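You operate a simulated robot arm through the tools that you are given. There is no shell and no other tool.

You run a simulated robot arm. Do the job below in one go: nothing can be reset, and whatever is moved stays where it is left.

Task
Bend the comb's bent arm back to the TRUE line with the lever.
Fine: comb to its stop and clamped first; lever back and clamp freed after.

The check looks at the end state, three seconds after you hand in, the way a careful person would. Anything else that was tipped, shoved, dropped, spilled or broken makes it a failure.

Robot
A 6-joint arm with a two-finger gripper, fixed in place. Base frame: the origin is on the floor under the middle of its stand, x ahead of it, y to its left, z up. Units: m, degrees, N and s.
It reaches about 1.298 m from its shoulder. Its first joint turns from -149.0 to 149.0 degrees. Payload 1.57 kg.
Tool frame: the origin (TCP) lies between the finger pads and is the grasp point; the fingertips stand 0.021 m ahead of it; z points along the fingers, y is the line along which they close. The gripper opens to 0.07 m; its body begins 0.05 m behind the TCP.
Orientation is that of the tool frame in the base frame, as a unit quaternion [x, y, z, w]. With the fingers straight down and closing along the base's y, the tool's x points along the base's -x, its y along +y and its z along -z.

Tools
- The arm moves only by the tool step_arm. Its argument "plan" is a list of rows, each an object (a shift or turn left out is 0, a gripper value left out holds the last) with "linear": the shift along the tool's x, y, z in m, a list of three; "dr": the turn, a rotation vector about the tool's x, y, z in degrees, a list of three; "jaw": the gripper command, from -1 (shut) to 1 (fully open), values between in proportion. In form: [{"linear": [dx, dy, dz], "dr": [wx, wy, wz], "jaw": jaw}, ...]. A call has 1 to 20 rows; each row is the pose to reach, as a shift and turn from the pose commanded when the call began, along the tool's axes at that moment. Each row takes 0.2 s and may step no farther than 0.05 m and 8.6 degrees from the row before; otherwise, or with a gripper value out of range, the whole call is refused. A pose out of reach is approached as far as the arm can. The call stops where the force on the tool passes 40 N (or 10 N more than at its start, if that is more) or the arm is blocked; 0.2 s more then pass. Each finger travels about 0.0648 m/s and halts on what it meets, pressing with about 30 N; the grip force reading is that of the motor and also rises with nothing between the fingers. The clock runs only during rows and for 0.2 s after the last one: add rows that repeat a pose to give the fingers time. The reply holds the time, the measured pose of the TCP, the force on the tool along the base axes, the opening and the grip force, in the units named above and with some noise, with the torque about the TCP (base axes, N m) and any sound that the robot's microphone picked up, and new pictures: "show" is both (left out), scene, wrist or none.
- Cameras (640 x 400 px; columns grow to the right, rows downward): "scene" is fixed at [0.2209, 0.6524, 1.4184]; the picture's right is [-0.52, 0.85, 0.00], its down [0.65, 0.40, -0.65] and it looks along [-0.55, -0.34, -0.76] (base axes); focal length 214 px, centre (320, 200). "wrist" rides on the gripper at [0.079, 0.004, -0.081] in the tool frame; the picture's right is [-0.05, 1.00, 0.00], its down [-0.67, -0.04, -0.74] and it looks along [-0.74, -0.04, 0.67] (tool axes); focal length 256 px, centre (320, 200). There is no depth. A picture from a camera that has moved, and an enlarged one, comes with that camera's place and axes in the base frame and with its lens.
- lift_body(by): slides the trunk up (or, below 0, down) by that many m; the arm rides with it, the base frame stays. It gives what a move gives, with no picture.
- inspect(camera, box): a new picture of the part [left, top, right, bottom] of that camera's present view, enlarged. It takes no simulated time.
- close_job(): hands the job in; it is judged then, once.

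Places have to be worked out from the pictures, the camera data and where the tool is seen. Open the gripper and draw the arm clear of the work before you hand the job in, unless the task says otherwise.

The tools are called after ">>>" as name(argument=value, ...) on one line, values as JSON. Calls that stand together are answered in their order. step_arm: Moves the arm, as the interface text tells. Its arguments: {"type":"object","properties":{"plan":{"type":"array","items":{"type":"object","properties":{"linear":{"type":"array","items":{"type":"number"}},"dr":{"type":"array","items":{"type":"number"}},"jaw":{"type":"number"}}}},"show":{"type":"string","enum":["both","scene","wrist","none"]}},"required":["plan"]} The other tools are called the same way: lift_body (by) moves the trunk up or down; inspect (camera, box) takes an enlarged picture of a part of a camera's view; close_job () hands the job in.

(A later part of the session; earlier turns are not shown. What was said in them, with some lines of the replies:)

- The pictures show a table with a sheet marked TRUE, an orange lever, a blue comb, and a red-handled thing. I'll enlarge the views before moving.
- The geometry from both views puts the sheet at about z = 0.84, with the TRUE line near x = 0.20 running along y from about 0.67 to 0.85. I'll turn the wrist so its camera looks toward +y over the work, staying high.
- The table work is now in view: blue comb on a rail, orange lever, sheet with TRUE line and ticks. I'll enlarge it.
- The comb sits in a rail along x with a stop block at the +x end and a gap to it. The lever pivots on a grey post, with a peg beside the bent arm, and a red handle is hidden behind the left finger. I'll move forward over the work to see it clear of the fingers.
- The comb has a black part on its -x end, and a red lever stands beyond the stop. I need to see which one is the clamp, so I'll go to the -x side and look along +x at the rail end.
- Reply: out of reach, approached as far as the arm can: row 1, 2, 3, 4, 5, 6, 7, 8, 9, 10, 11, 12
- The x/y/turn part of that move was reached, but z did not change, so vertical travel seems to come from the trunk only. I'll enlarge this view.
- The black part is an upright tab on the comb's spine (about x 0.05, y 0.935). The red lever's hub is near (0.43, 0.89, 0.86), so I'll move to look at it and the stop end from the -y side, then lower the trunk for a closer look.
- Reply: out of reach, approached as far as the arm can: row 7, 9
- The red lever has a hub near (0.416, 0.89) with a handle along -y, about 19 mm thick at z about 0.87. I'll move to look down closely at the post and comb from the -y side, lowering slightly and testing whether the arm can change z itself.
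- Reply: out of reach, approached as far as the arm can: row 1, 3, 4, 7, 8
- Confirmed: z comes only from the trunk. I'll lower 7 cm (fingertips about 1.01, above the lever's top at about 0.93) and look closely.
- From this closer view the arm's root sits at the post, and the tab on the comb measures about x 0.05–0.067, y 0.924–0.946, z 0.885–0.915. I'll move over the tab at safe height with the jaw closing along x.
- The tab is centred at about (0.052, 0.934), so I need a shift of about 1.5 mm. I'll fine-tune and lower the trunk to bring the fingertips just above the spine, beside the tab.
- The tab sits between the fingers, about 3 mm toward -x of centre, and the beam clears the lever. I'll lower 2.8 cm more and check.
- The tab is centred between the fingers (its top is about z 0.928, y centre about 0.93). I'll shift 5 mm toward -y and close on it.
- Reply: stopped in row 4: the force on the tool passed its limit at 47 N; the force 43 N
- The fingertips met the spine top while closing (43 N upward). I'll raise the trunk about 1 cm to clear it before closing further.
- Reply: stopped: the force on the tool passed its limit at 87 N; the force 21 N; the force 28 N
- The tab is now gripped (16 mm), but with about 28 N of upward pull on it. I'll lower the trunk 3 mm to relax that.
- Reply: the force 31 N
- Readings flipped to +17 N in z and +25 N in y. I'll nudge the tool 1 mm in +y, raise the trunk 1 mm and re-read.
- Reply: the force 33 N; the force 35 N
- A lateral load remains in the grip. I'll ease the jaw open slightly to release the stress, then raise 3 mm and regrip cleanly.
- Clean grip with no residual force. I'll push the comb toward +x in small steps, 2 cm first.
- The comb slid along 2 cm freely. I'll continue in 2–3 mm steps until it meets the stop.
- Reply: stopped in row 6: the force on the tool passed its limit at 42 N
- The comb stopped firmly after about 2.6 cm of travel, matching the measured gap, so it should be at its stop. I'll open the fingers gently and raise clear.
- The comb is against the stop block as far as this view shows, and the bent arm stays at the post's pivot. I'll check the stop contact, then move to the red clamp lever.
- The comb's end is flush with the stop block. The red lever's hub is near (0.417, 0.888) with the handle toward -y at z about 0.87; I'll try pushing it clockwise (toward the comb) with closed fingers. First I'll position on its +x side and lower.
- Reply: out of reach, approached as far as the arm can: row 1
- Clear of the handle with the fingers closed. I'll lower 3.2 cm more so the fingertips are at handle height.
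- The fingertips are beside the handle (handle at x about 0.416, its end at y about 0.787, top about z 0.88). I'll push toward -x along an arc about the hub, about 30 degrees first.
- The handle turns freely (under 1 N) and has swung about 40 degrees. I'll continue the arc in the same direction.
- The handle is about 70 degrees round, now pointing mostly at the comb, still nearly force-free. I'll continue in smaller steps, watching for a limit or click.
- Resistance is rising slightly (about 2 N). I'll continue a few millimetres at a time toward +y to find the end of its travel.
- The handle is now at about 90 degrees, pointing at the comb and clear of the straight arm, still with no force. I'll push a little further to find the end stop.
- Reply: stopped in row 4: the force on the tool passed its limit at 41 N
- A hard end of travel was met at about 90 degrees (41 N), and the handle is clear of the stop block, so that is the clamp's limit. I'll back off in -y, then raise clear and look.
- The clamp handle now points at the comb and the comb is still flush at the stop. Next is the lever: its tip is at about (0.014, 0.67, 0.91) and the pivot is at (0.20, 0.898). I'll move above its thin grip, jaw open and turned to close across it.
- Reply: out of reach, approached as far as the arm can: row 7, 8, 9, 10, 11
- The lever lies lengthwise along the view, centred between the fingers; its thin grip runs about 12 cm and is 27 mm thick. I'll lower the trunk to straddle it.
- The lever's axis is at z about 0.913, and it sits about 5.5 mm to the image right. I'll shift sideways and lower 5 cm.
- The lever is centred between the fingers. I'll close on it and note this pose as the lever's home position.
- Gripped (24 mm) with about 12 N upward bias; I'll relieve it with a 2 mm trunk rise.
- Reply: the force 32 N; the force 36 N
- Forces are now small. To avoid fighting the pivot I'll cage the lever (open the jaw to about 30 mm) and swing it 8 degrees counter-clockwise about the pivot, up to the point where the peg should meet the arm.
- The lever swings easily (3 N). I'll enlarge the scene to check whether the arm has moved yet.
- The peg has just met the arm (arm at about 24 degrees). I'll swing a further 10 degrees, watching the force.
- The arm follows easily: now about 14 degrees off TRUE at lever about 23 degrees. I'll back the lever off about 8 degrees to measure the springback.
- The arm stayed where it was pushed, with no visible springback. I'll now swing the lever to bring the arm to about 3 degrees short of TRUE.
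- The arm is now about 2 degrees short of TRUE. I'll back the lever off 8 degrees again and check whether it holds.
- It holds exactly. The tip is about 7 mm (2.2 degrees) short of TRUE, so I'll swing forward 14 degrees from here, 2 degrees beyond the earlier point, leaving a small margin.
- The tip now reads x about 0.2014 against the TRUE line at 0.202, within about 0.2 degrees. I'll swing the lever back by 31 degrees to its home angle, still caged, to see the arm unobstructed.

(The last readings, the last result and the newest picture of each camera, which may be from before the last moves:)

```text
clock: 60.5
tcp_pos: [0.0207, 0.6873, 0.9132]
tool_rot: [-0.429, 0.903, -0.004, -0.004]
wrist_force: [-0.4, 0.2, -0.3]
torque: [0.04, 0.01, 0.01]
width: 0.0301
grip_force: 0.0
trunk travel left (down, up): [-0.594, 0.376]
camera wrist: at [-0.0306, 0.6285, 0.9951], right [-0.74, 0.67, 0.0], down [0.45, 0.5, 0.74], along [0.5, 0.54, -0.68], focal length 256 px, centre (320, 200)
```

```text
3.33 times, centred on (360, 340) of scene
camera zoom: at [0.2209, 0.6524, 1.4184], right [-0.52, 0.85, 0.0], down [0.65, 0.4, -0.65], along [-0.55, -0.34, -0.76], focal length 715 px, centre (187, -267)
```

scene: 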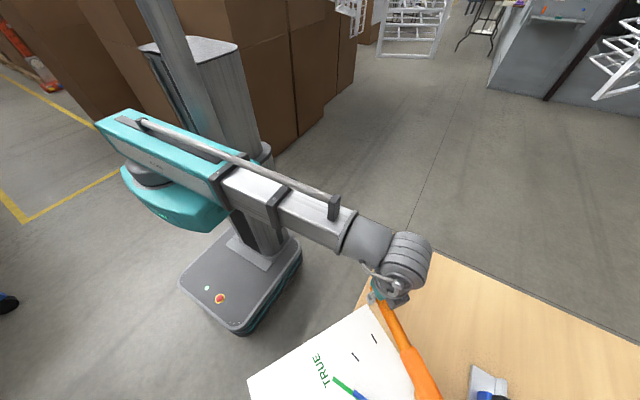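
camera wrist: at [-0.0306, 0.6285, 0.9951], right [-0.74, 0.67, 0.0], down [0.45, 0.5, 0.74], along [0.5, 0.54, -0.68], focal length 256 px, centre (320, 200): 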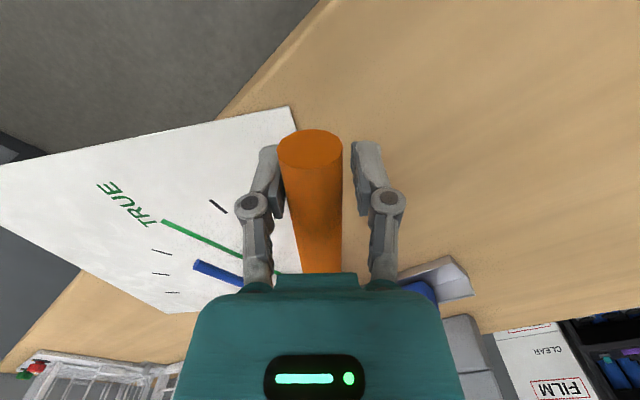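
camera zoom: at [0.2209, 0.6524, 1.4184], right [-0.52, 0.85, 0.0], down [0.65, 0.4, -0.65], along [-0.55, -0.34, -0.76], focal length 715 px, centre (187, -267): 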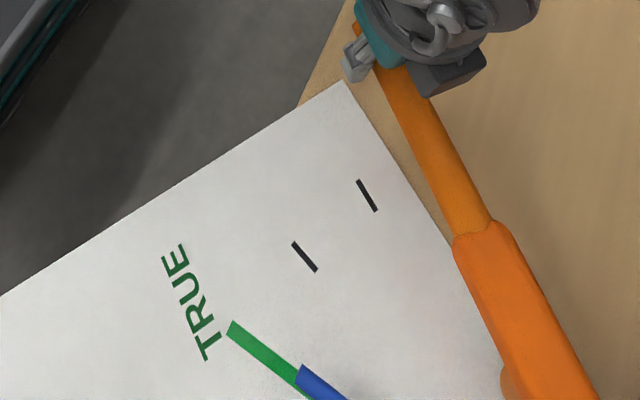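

The arm stays on the line with the lever away. I'll close the grip to centre the lever at its home pose, then open and raise clear.

>>> step_arm(plan=[{"linear": [0.0, 0.0, 0], "jaw": -0.35}, {"linear": [0.0, 0.0, 0], "jaw": -0.35}, {"linear": [0.0, 0.0, 0], "jaw": 1}, {"linear": [0.0, 0.0, 0], "jaw": 1}, {"linear": [0.0, 0.0, 0], "jaw": 1}, {"linear": [0.0, 0.0, 0], "jaw": 1}], show="none")

>>> lift_body(by=0.2)

>>> inspect(camera="scene", box=[240, 220, 560, 400])

>>> inspect(camera="wrist", box=[0, 0, 640, 400])

```text
clock: 61.9
tcp_pos: [0.0221, 0.6873, 0.9129]
tool_rot: [-0.43, 0.903, -0.004, -0.004]
wrist_force: [-0.7, -0.5, 1.1]
torque: [-0.01, 0.0, 0.0]
width: 0.0699
grip_force: 0.0
trunk travel left (down, up): [-0.594, 0.376]
```

```text
clock: 64.0
tcp_pos: [0.0227, 0.6861, 1.113]
tool_rot: [-0.43, 0.903, -0.005, -0.003]
wrist_force: [0.7, 0.3, 0.0]
torque: [0.03, -0.02, 0.0]
width: 0.0702
grip_force: 0.0
trunk travel left (down, up): [-0.794, 0.176]
```

```text
2.00 times, centred on (400, 310) of scene
camera zoom: at [0.2209, 0.6524, 1.4184], right [-0.52, 0.85, 0.0], down [0.65, 0.4, -0.65], along [-0.55, -0.34, -0.76], focal length 429 px, centre (160, -20)
```

zoom: 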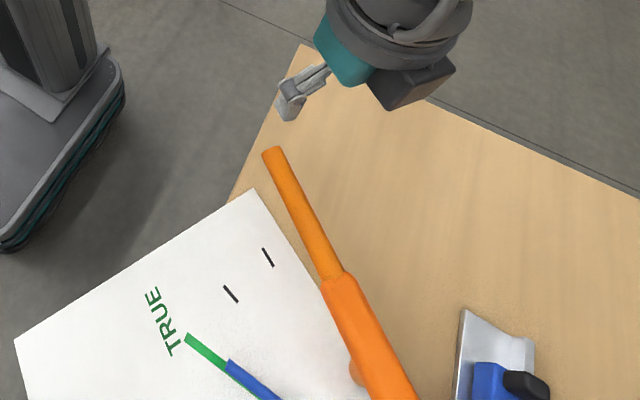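

```text
1.00 times, centred on (320, 200) of wrist (not enlarged: the box is as wide or as high as the picture)
camera zoom: at [-0.0302, 0.6284, 1.195], right [-0.74, 0.67, 0.0], down [0.45, 0.5, 0.74], along [0.5, 0.54, -0.68], focal length 256 px, centre (320, 200)
```

zoom: 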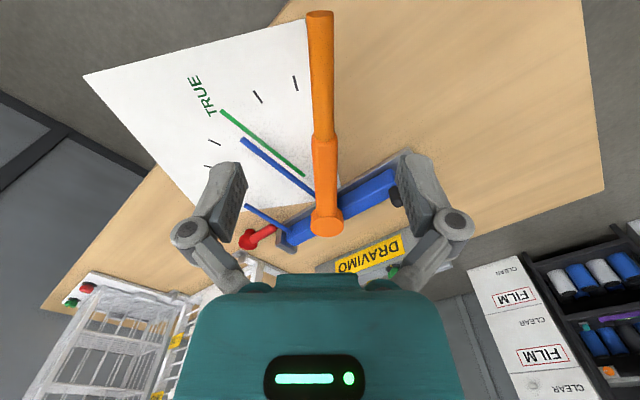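

The lever is exactly back where it began in the scene view. Now I'll move the wrist camera in line with the TRUE line (x about 0.202, looking +y) to judge the arm without parallax.

>>> step_arm(plan=[{"linear": [-0.0012, -0.0285, 0], "dr": [0, 0, -4.9], "jaw": 1}, {"linear": [-0.0025, -0.0569, 0], "dr": [0, 0, -9.8]}, {"linear": [-0.0037, -0.0854, 0], "dr": [0, 0, -14.7]}, {"linear": [-0.0049, -0.1139, 0], "dr": [0, 0, -19.6]}, {"linear": [-0.0061, -0.1423, 0], "dr": [0, 0, -24.5]}, {"linear": [-0.0074, -0.1708, 0], "dr": [0, 0, -29.4]}, {"linear": [-0.0086, -0.1993, 0], "dr": [0, 0, -34.3]}, {"linear": [-0.0098, -0.2277, 0], "dr": [0, 0, -39.2]}, {"linear": [-0.0098, -0.2277, 0], "dr": [0, 0, -39.2]}], show="wrist")

>>> inspect(camera="wrist", box=[250, 60, 410, 220])

```text
clock: 66.0
tcp_pos: [0.2076, 0.5501, 1.1128]
tool_rot: [0.708, -0.706, 0.002, 0.005]
wrist_force: [-0.2, -0.8, 0.4]
torque: [-0.02, -0.03, -0.02]
width: 0.0702
grip_force: 0.0
trunk travel left (down, up): [-0.794, 0.176]
camera wrist: at [0.2033, 0.4724, 1.1952], right [-1.0, 0.05, 0.0], down [0.04, 0.67, 0.74], along [0.03, 0.74, -0.68], focal length 256 px, centre (320, 200)
```

wrist: 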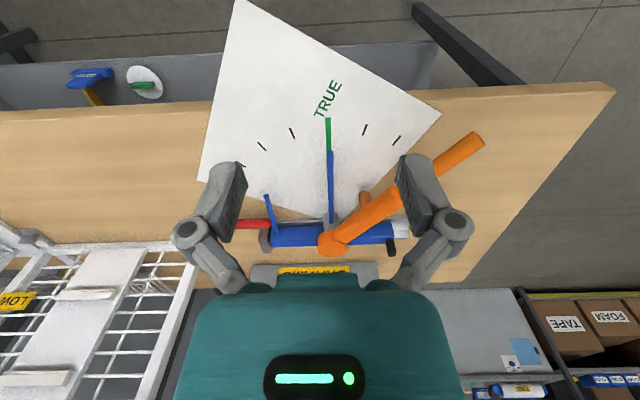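

```text
2.50 times, centred on (330, 140) of wrist
camera zoom: at [0.2033, 0.4724, 1.1952], right [-1.0, 0.05, 0.0], down [0.04, 0.67, 0.74], along [0.03, 0.74, -0.68], focal length 640 px, centre (295, 350)
```

zoom: 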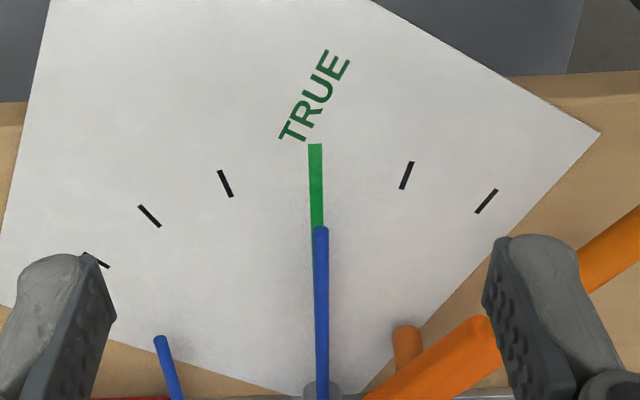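

>>> inspect(camera="wrist", box=[300, 110, 364, 150])

>>> inspect(camera="wrist", box=[290, 140, 380, 230])

```text
10.00 times, centred on (332, 130) of wrist
camera zoom: at [0.2033, 0.4724, 1.1952], right [-1.0, 0.05, 0.0], down [0.04, 0.67, 0.74], along [0.03, 0.74, -0.68], focal length 2560 px, centre (200, 900)
```

zoom: 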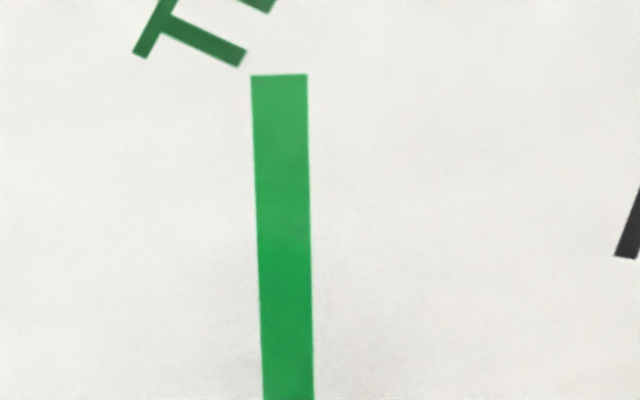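

```text
4.44 times, centred on (335, 185) of wrist
camera zoom: at [0.2033, 0.4724, 1.1952], right [-1.0, 0.05, 0.0], down [0.04, 0.67, 0.74], along [0.03, 0.74, -0.68], focal length 1138 px, centre (253, 267)
```

zoom: 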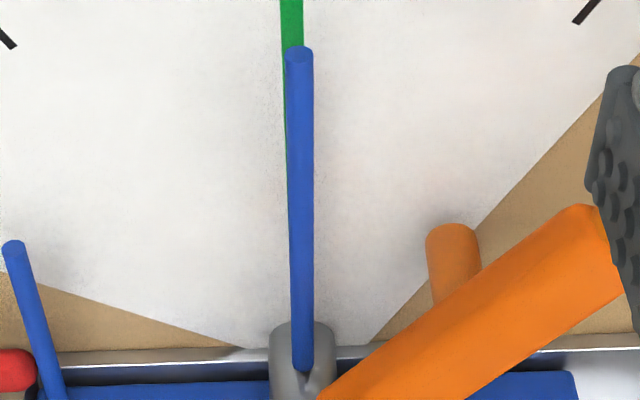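

The arm lies over the TRUE line, reading about 0.5 degrees short in this view. I'll cross-check with the scene camera at high zoom before deciding on a touch-up.

>>> inspect(camera="scene", box=[316, 360, 380, 400])

```text
10.00 times, centred on (348, 380) of scene
camera zoom: at [0.2209, 0.6524, 1.4184], right [-0.52, 0.85, 0.0], down [0.65, 0.4, -0.65], along [-0.55, -0.34, -0.76], focal length 2145 px, centre (40, -1600)
```

zoom: 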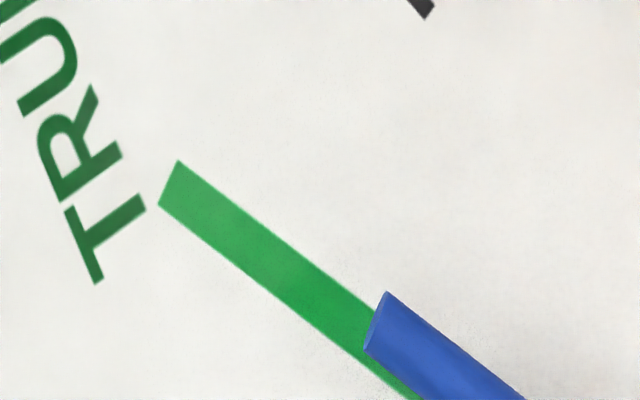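

Both cameras put the arm about 0.4–0.6 degrees short, so a small touch-up is worthwhile. I'll return above the lever's grip by the reverse of my last move.

>>> step_arm(plan=[{"linear": [-0.017, 0.0228, 0], "dr": [0, 0, 4.9], "jaw": 1}, {"linear": [-0.0341, 0.0457, 0], "dr": [0, 0, 9.8]}, {"linear": [-0.0511, 0.0685, 0], "dr": [0, 0, 14.7]}, {"linear": [-0.0682, 0.0914, 0], "dr": [0, 0, 19.6]}, {"linear": [-0.0852, 0.1142, 0], "dr": [0, 0, 24.5]}, {"linear": [-0.1022, 0.137, 0], "dr": [0, 0, 29.4]}, {"linear": [-0.1193, 0.1599, 0], "dr": [0, 0, 34.3]}, {"linear": [-0.1363, 0.1827, 0], "dr": [0, 0, 39.2]}, {"linear": [-0.1363, 0.1827, 0], "dr": [0, 0, 39.2]}], show="wrist")

```text
clock: 68.0
tcp_pos: [0.0227, 0.6869, 1.114]
tool_rot: [-0.428, 0.904, -0.003, -0.004]
wrist_force: [0.0, -0.4, -0.6]
torque: [0.01, 0.01, -0.01]
width: 0.0698
grip_force: 0.1
trunk travel left (down, up): [-0.794, 0.176]
camera wrist: at [-0.0299, 0.6288, 1.1951], right [-0.74, 0.67, 0.0], down [0.45, 0.5, 0.74], along [0.5, 0.54, -0.68], focal length 256 px, centre (320, 200)
```

wrist: 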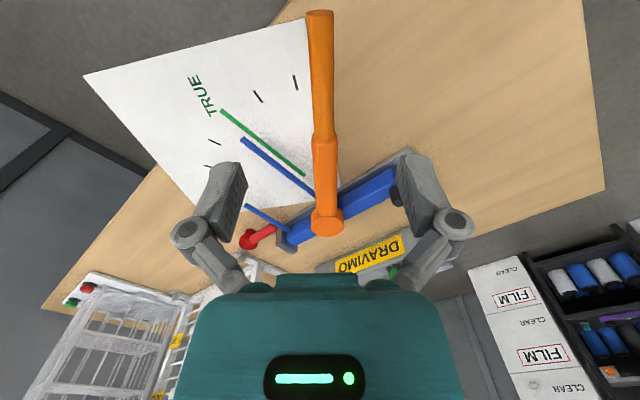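

The view matches the earlier one over the lever's home position. I'll lower 0.2 m to straddle the grip again.

>>> lift_body(by=-0.2)

>>> step_arm(plan=[{"linear": [0.0, 0.0, 0], "jaw": -0.143}, {"linear": [0.0, 0.0, 0], "jaw": -0.143}, {"linear": [0.0, 0.0, 0], "jaw": -0.143}], show="wrist")

```text
clock: 70.2
tcp_pos: [0.0231, 0.6866, 0.9134]
tool_rot: [-0.43, 0.903, -0.003, -0.004]
wrist_force: [-0.7, 0.8, 0.1]
torque: [-0.03, 0.02, -0.03]
width: 0.07
grip_force: 0.0
trunk travel left (down, up): [-0.594, 0.376]
```

```text
clock: 71.0
tcp_pos: [0.0231, 0.6868, 0.9129]
tool_rot: [-0.43, 0.903, -0.004, -0.004]
wrist_force: [0.5, -0.5, -0.4]
torque: [0.0, -0.02, 0.0]
width: 0.0302
grip_force: 0.1
trunk travel left (down, up): [-0.594, 0.376]
camera wrist: at [-0.0295, 0.6287, 0.9951], right [-0.74, 0.67, 0.0], down [0.45, 0.5, 0.74], along [0.5, 0.54, -0.68], focal length 256 px, centre (320, 200)
```

wrist: 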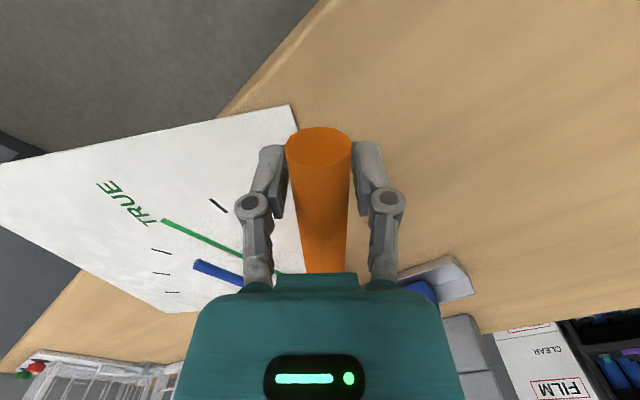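

The lever is caged again with no load. I'll sweep to 31.45 degrees, 0.45 degrees beyond the previous furthest point, slowing near the end.

>>> step_arm(plan=[{"linear": [-0.0007, -0.0191, 0], "dr": [0, 0, -4]}, {"linear": [-0.0027, -0.0381, 0], "dr": [0, 0, -8]}, {"linear": [-0.006, -0.057, 0], "dr": [0, 0, -12]}, {"linear": [-0.0106, -0.0755, 0], "dr": [0, 0, -16]}, {"linear": [-0.0165, -0.0937, 0], "dr": [0, 0, -20]}, {"linear": [-0.0237, -0.1114, 0], "dr": [0, 0, -24]}, {"linear": [-0.0299, -0.1244, 0], "dr": [0, 0, -27]}, {"linear": [-0.0344, -0.1328, 0], "dr": [0, 0, -29]}, {"linear": [-0.0367, -0.137, 0], "dr": [0, 0, -30]}, {"linear": [-0.0384, -0.1399, 0], "dr": [0, 0, -30.7]}, {"linear": [-0.0403, -0.1428, 0], "dr": [0, 0, -31.45]}, {"linear": [-0.0403, -0.1428, 0], "dr": [0, 0, -31.45]}], show="none")

>>> inspect(camera="scene", box=[316, 360, 380, 400])

```text
clock: 73.6
tcp_pos: [0.1585, 0.6277, 0.9128]
tool_rot: [-0.659, 0.752, -0.004, -0.005]
wrist_force: [-2.2, -0.5, 0.2]
torque: [0.01, -0.03, -0.01]
width: 0.0316
grip_force: 1.1
trunk travel left (down, up): [-0.594, 0.376]
```

```text
10.00 times, centred on (348, 380) of scene
camera zoom: at [0.2209, 0.6524, 1.4184], right [-0.52, 0.85, 0.0], down [0.65, 0.4, -0.65], along [-0.55, -0.34, -0.76], focal length 2145 px, centre (40, -1600)
```

zoom: 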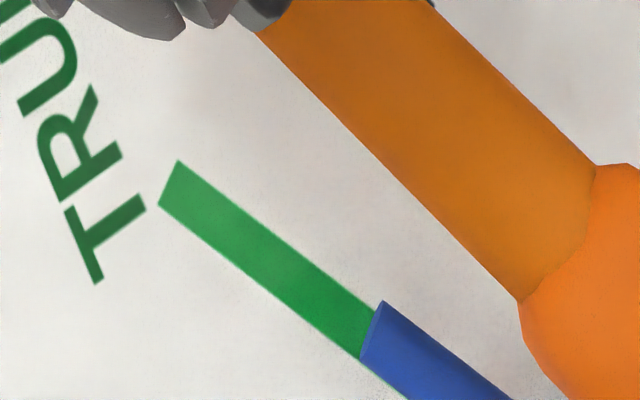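

The tip moved about 1.7 mm and now reads on the line (x about 0.2025 vs 0.2023). I'll swing the lever back home.

>>> step_arm(plan=[{"linear": [-0.0007, 0.0191, 0], "dr": [0, 0, 4]}, {"linear": [-0.0027, 0.0381, 0], "dr": [0, 0, 8]}, {"linear": [-0.006, 0.057, 0], "dr": [0, 0, 12]}, {"linear": [-0.0106, 0.0755, 0], "dr": [0, 0, 16]}, {"linear": [-0.0165, 0.0937, 0], "dr": [0, 0, 20]}, {"linear": [-0.0237, 0.1114, 0], "dr": [0, 0, 24]}, {"linear": [-0.0321, 0.1286, 0], "dr": [0, 0, 28]}, {"linear": [-0.0403, 0.1428, 0], "dr": [0, 0, 31.45]}, {"linear": [-0.0403, 0.1428, 0], "dr": [0, 0, 31.45]}, {"linear": [-0.0403, 0.1428, 0], "dr": [0, 0, 31.45], "jaw": -0.35}, {"linear": [-0.0403, 0.1428, 0], "dr": [0, 0, 31.45], "jaw": -0.35}, {"linear": [-0.0403, 0.1428, 0], "dr": [0, 0, 31.45], "jaw": 1}, {"linear": [-0.0403, 0.1428, 0], "dr": [0, 0, 31.45], "jaw": 1}, {"linear": [-0.0403, 0.1428, 0], "dr": [0, 0, 31.45], "jaw": 1}, {"linear": [-0.0403, 0.1428, 0], "dr": [0, 0, 31.45], "jaw": 1}], show="wrist")

```text
clock: 76.8
tcp_pos: [0.0216, 0.689, 0.9123]
tool_rot: [-0.43, 0.903, -0.004, -0.004]
wrist_force: [0.2, 0.5, -1.3]
torque: [-0.03, 0.01, 0.0]
width: 0.0699
grip_force: 0.1
trunk travel left (down, up): [-0.594, 0.376]
camera wrist: at [-0.0301, 0.6304, 0.9951], right [-0.74, 0.67, 0.0], down [0.45, 0.5, 0.74], along [0.5, 0.54, -0.68], focal length 256 px, centre (320, 200)
```

wrist: 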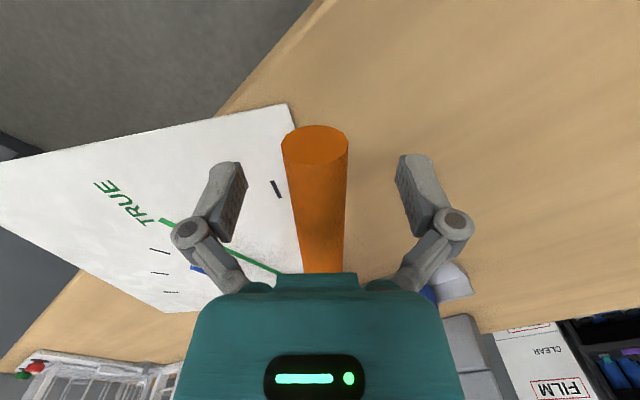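

Lever is back at its home spot and released. I'll raise clear, then move over to the +y side of the clamp handle with fingers closed to free it.

>>> lift_body(by=0.2)

>>> step_arm(plan=[{"linear": [-0.0401, -0.0127, 0], "dr": [0, 0, -3.92], "jaw": -1}, {"linear": [-0.0803, -0.0253, 0], "dr": [0, 0, -7.84]}, {"linear": [-0.1204, -0.038, 0], "dr": [0, 0, -11.76]}, {"linear": [-0.1606, -0.0507, 0], "dr": [0, 0, -15.68]}, {"linear": [-0.2007, -0.0634, 0], "dr": [0, 0, -19.6]}, {"linear": [-0.2408, -0.076, 0], "dr": [0, 0, -23.52]}, {"linear": [-0.281, -0.0887, 0], "dr": [0, 0, -27.44]}, {"linear": [-0.3211, -0.1014, 0], "dr": [0, 0, -31.36]}, {"linear": [-0.3613, -0.114, 0], "dr": [0, 0, -35.28]}, {"linear": [-0.4014, -0.1267, 0], "dr": [0, 0, -39.2]}, {"linear": [-0.4014, -0.1267, 0], "dr": [0, 0, -39.2]}], show="both")

```text
clock: 79.0
tcp_pos: [0.0226, 0.6886, 1.113]
tool_rot: [-0.43, 0.903, -0.004, -0.004]
wrist_force: [0.0, -0.2, -0.1]
torque: [0.04, -0.02, -0.01]
width: 0.07
grip_force: 0.2
trunk travel left (down, up): [-0.794, 0.176]
```

```text
clock: 81.4
tcp_pos: [0.3732, 0.9211, 1.1132]
tool_rot: [0.708, -0.706, 0.003, 0.005]
wrist_force: [-0.3, -0.4, 0.6]
torque: [-0.06, -0.02, 0.02]
width: 0.0
grip_force: 29.2
out of reach, approached as far as the arm can: row 5, 6, 7, 8, 9
trunk travel left (down, up): [-0.794, 0.176]
camera wrist: at [0.3694, 0.8425, 1.1952], right [-1.0, 0.05, 0.0], down [0.04, 0.67, 0.74], along [0.03, 0.74, -0.68], focal length 256 px, centre (320, 200)
```

scene: 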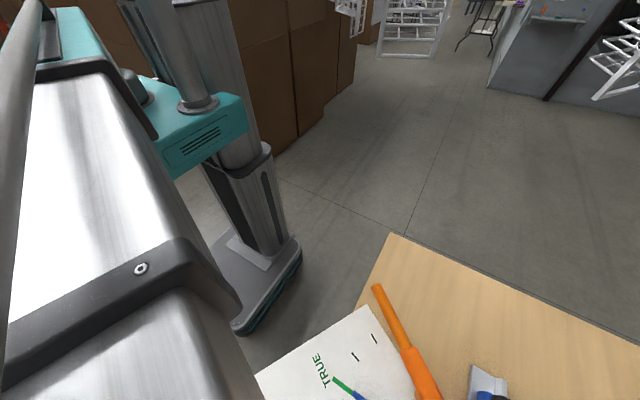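
wrist: 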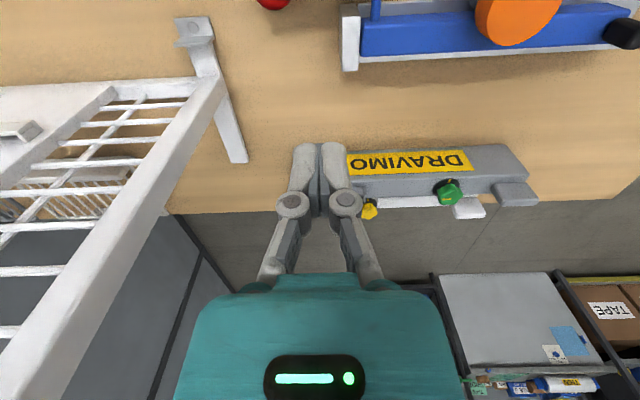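

I'm beside the clamp at (0.373, 0.921), away from the rack and the DRAVIMO unit. I'll lower in two stages, checking clearance to the stop block.

>>> lift_body(by=-0.15)

>>> inspect(camera="wrist", box=[0, 0, 640, 400])

```text
clock: 83.1
tcp_pos: [0.3718, 0.9214, 0.9634]
tool_rot: [0.707, -0.707, 0.003, 0.005]
wrist_force: [-0.2, -0.2, 0.3]
torque: [0.03, 0.0, 0.0]
width: 0.0002
grip_force: 28.9
trunk travel left (down, up): [-0.644, 0.326]
```

```text
1.00 times, centred on (320, 200) of wrist (not enlarged: the box is as wide or as high as the picture)
camera zoom: at [0.3692, 0.8424, 1.0452], right [-1.0, 0.05, 0.0], down [0.04, 0.67, 0.74], along [0.04, 0.74, -0.68], focal length 256 px, centre (320, 200)
```

zoom: 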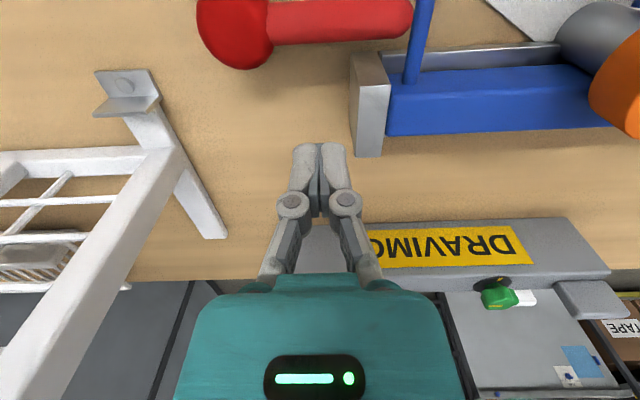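

There is about 1 cm clearance to the stop block and the handle lies ahead at y about 0.88. I'll shift 4 mm toward +x and lower the remaining 8 cm.

>>> step_arm(plan=[{"linear": [0.0, -0.004, 0], "jaw": -1}, {"linear": [0.0, -0.004, 0], "jaw": -1}], show="none")

>>> lift_body(by=-0.081)

>>> inspect(camera="wrist", box=[0, 0, 640, 400])

```text
clock: 83.7
tcp_pos: [0.3775, 0.9212, 0.9627]
tool_rot: [0.707, -0.707, 0.002, 0.006]
wrist_force: [-0.1, -0.4, 0.8]
torque: [0.02, -0.01, 0.01]
width: 0.0002
grip_force: 28.5
trunk travel left (down, up): [-0.644, 0.326]
```

```text
clock: 84.9
tcp_pos: [0.3769, 0.9215, 0.8819]
tool_rot: [0.708, -0.707, 0.003, 0.004]
wrist_force: [1.1, -0.6, 1.1]
torque: [0.05, 0.06, 0.01]
width: 0.0
grip_force: 29.0
trunk travel left (down, up): [-0.563, 0.407]
```

```text
1.00 times, centred on (320, 200) of wrist (not enlarged: the box is as wide or as high as the picture)
camera zoom: at [0.3738, 0.8423, 0.9642], right [-1.0, 0.05, 0.0], down [0.04, 0.67, 0.74], along [0.04, 0.74, -0.68], focal length 256 px, centre (320, 200)
```

zoom: 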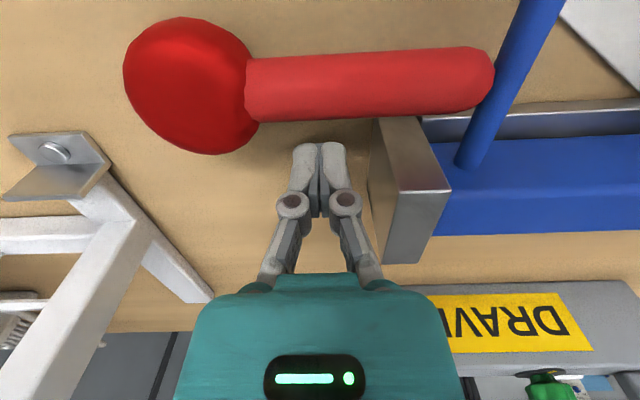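

The closed fingers are between the handle and the stop, on the handle's +y side. I'll push the handle toward -y along an arc, about 40 degrees first.

>>> step_arm(plan=[{"linear": [0.0165, 0.0, 0], "jaw": -1}, {"linear": [0.0235, 0.0, 0]}, {"linear": [0.0311, 0.0059, 0]}, {"linear": [0.0408, 0.012, 0]}, {"linear": [0.0527, 0.0169, 0]}, {"linear": [0.0655, 0.0183, 0]}], show="wrist")

```text
clock: 86.3
tcp_pos: [0.3584, 0.8544, 0.8825]
tool_rot: [0.708, -0.706, 0.003, 0.005]
wrist_force: [-1.4, 1.7, 0.6]
torque: [-0.03, -0.01, 0.01]
width: 0.0
grip_force: 28.7
trunk travel left (down, up): [-0.563, 0.407]
camera wrist: at [0.3551, 0.776, 0.9642], right [-1.0, 0.05, 0.0], down [0.04, 0.68, 0.74], along [0.04, 0.74, -0.68], focal length 256 px, centre (320, 200)
```

wrist: 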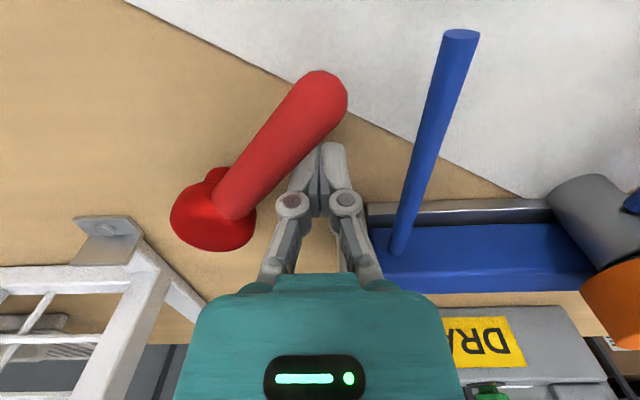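

The handle is swinging back freely. I'll continue the arc to near its original direction.

>>> step_arm(plan=[{"linear": [0.0126, -0.0021, 0], "jaw": -1}, {"linear": [0.0243, -0.0075, 0]}, {"linear": [0.0342, -0.0156, 0]}, {"linear": [0.0415, -0.0258, 0]}, {"linear": [0.0415, -0.0258, 0]}], show="wrist")

```text
clock: 87.5
tcp_pos: [0.3842, 0.8141, 0.8825]
tool_rot: [0.707, -0.707, 0.003, 0.006]
wrist_force: [-1.0, -0.1, -0.2]
torque: [-0.01, 0.01, 0.01]
width: 0.0
grip_force: 28.5
trunk travel left (down, up): [-0.563, 0.407]
camera wrist: at [0.3811, 0.735, 0.9642], right [-1.0, 0.05, 0.0], down [0.04, 0.68, 0.74], along [0.04, 0.74, -0.68], focal length 256 px, centre (320, 200)
```

wrist: 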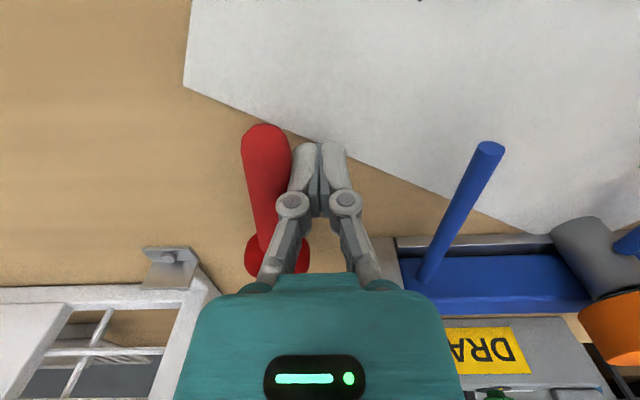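

The handle is about 7 degrees from its starting direction. I'll push +x in small steps until it is back or meets its limit.

>>> step_arm(plan=[{"linear": [0.001, -0.003, 0], "jaw": -1}, {"linear": [0.002, -0.006, 0]}, {"linear": [0.002, -0.008, 0]}, {"linear": [0.002, -0.01, 0]}, {"linear": [0.002, -0.011, 0]}], show="wrist")

```text
clock: 88.7
tcp_pos: [0.392, 0.8106, 0.8816]
tool_rot: [0.708, -0.706, 0.004, 0.006]
wrist_force: [-13.7, -2.9, -4.1]
torque: [-0.01, 0.04, -0.06]
width: 0.0
grip_force: 29.2
trunk travel left (down, up): [-0.563, 0.407]
camera wrist: at [0.3895, 0.7336, 0.9644], right [-1.0, 0.05, 0.0], down [0.04, 0.68, 0.74], along [0.03, 0.74, -0.68], focal length 256 px, centre (320, 200)
```

wrist: 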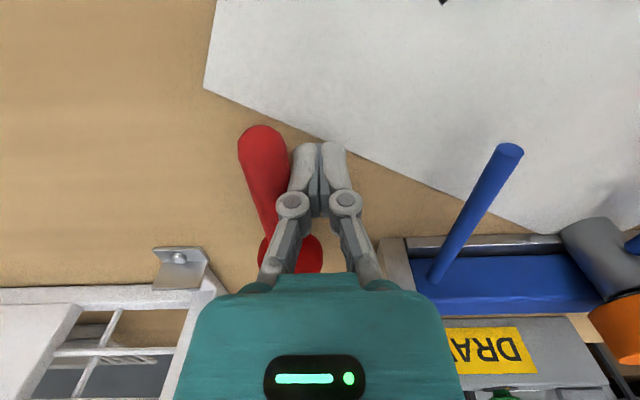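

Force rose to 14 N, so the handle is at its original limit. I'll back off toward -x and raise clear to inspect.

>>> step_arm(plan=[{"linear": [0.0, 0.01, 0], "jaw": -1}, {"linear": [0.0, 0.02, 0]}], show="none")

>>> lift_body(by=0.23)

>>> inspect(camera="wrist", box=[0, 0, 640, 400])

>>> inspect(camera="wrist", box=[230, 60, 470, 210])

```text
clock: 89.3
tcp_pos: [0.3745, 0.812, 0.8818]
tool_rot: [0.708, -0.707, 0.002, 0.005]
wrist_force: [0.0, 0.4, -0.7]
torque: [0.03, 0.0, 0.04]
width: 0.0
grip_force: 28.2
trunk travel left (down, up): [-0.563, 0.407]
```

```text
clock: 91.7
tcp_pos: [0.3749, 0.8118, 1.1124]
tool_rot: [0.708, -0.707, 0.003, 0.005]
wrist_force: [0.1, 0.6, 0.3]
torque: [0.02, -0.01, -0.01]
width: 0.0
grip_force: 28.8
trunk travel left (down, up): [-0.793, 0.177]
```

```text
1.00 times, centred on (320, 200) of wrist (not enlarged: the box is as wide or as high as the picture)
camera zoom: at [0.371, 0.7338, 1.194], right [-1.0, 0.05, 0.0], down [0.04, 0.67, 0.74], along [0.04, 0.74, -0.68], focal length 256 px, centre (320, 200)
```

zoom: 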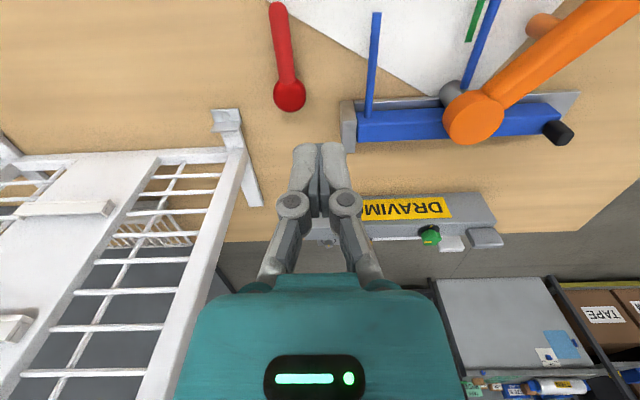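

```text
2.67 times, centred on (350, 135) of wrist
camera zoom: at [0.371, 0.7338, 1.194], right [-1.0, 0.05, 0.0], down [0.04, 0.67, 0.74], along [0.04, 0.74, -0.68], focal length 683 px, centre (240, 373)
```

zoom: 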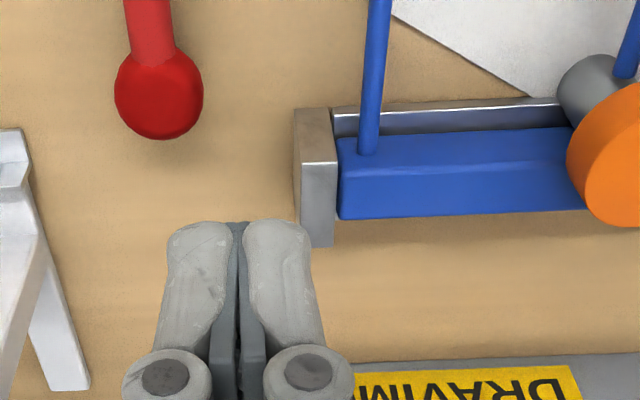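

The clamp is free and the comb is still flush at its stop. I'll open the gripper, draw the arm back over the -y side in line with TRUE, and check the arm once more.

>>> step_arm(plan=[{"linear": [0.033, 0.021, 0], "jaw": 1}, {"linear": [0.066, 0.042, 0], "jaw": 1}, {"linear": [0.099, 0.063, 0], "jaw": 1}, {"linear": [0.131, 0.084, 0]}, {"linear": [0.164, 0.105, 0]}, {"linear": [0.197, 0.126, 0]}, {"linear": [0.23, 0.147, 0]}, {"linear": [0.262, 0.168, 0]}, {"linear": [0.262, 0.168, 0]}], show="both")

>>> inspect(camera="wrist", box=[290, 140, 380, 230])

>>> inspect(camera="scene", box=[316, 360, 380, 400])

>>> inspect(camera="scene", box=[240, 220, 560, 400])

```text
clock: 93.7
tcp_pos: [0.2047, 0.5517, 1.1113]
tool_rot: [0.708, -0.707, 0.002, 0.005]
wrist_force: [0.5, -0.9, -0.4]
torque: [-0.01, 0.0, 0.01]
width: 0.0697
grip_force: 0.1
trunk travel left (down, up): [-0.793, 0.177]
camera wrist: at [0.2012, 0.4727, 1.1942], right [-1.0, 0.05, 0.0], down [0.04, 0.67, 0.74], along [0.04, 0.74, -0.68], focal length 256 px, centre (320, 200)
```

scene: 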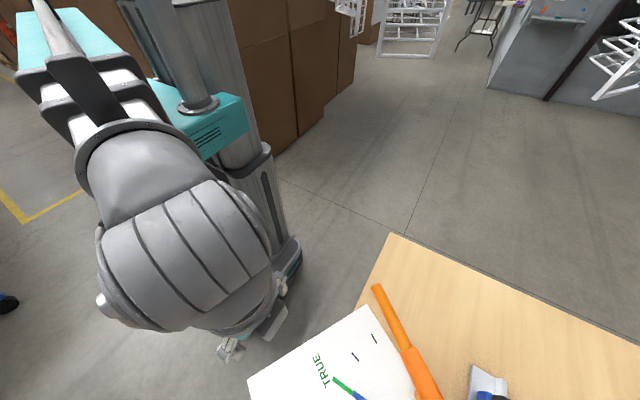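
wrist: 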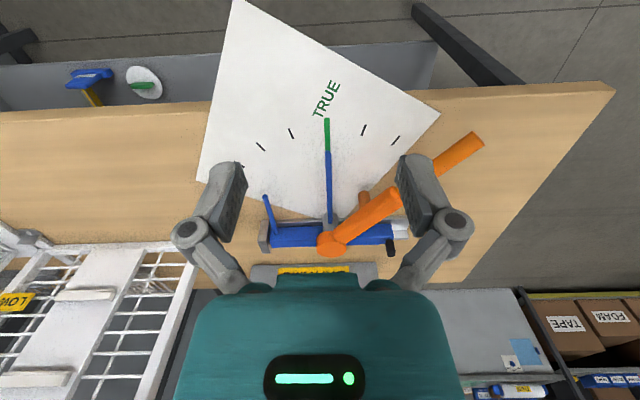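

```text
4.44 times, centred on (335, 185) of wrist
camera zoom: at [0.2012, 0.4727, 1.1942], right [-1.0, 0.05, 0.0], down [0.04, 0.67, 0.74], along [0.04, 0.74, -0.68], focal length 1138 px, centre (253, 267)
```

zoom: 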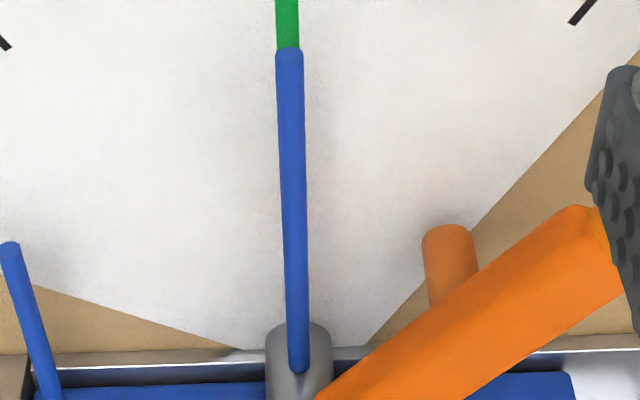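

```text
10.00 times, centred on (348, 380) of scene
camera zoom: at [0.2209, 0.6524, 1.4184], right [-0.52, 0.85, 0.0], down [0.65, 0.4, -0.65], along [-0.55, -0.34, -0.76], focal length 2145 px, centre (40, -1600)
```

zoom: 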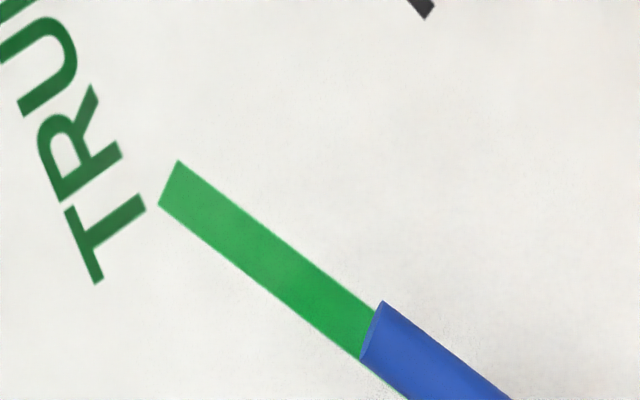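

```text
2.00 times, centred on (400, 310) of scene
camera zoom: at [0.2209, 0.6524, 1.4184], right [-0.52, 0.85, 0.0], down [0.65, 0.4, -0.65], along [-0.55, -0.34, -0.76], focal length 429 px, centre (160, -20)
```

zoom: 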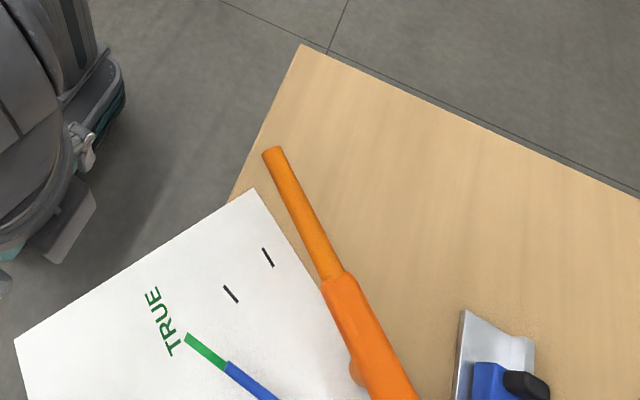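

In the aligned view the arm exactly covers the TRUE line. The lever is at its starting spot, the clamp is free and the comb is at its stop. I'll raise the trunk a little further clear.

>>> lift_body(by=0.09)

```text
clock: 95.0
tcp_pos: [0.2046, 0.5511, 1.2009]
tool_rot: [0.708, -0.706, 0.003, 0.005]
wrist_force: [-0.1, 0.1, 0.5]
torque: [0.03, 0.02, 0.02]
width: 0.0705
grip_force: 0.1
trunk travel left (down, up): [-0.883, 0.087]
```

The gripper is open and empty, the arm is clear of the work, and everything is at rest, so I'm handing the job in.

>>> close_job()

```text
The job is handed in.
```

I bent the comb's bent arm back onto the TRUE line with the lever and handed the job in. In the last aligned camera view the arm covers the line, as closely as the pictures can show.

- **Comb:** I pushed it about 2.6 cm until it met its stop, and it was still flush there at the end.
- **Clamp:** I took the red lever by the stop to be the clamp, since nothing else on the table looked like one. I turned it a quarter turn to its limit before bending and back to its starting limit afterwards. I did not test separately that it held the comb.
- **Arm:** It did not spring back when I eased the lever off. The first full push left it about half a degree short, so I gave it one small extra push.
- **Lever:** It is back where it started, matching the first picture.

While I was first gripping the comb's tab, the fingertips pressed on the comb with up to 47 N. Raising the trunk to free them then pulled the tab to 87 N before it stopped. Nothing looked shifted or damaged in the pictures afterwards.

The gripper is open and the arm is clear of the work.
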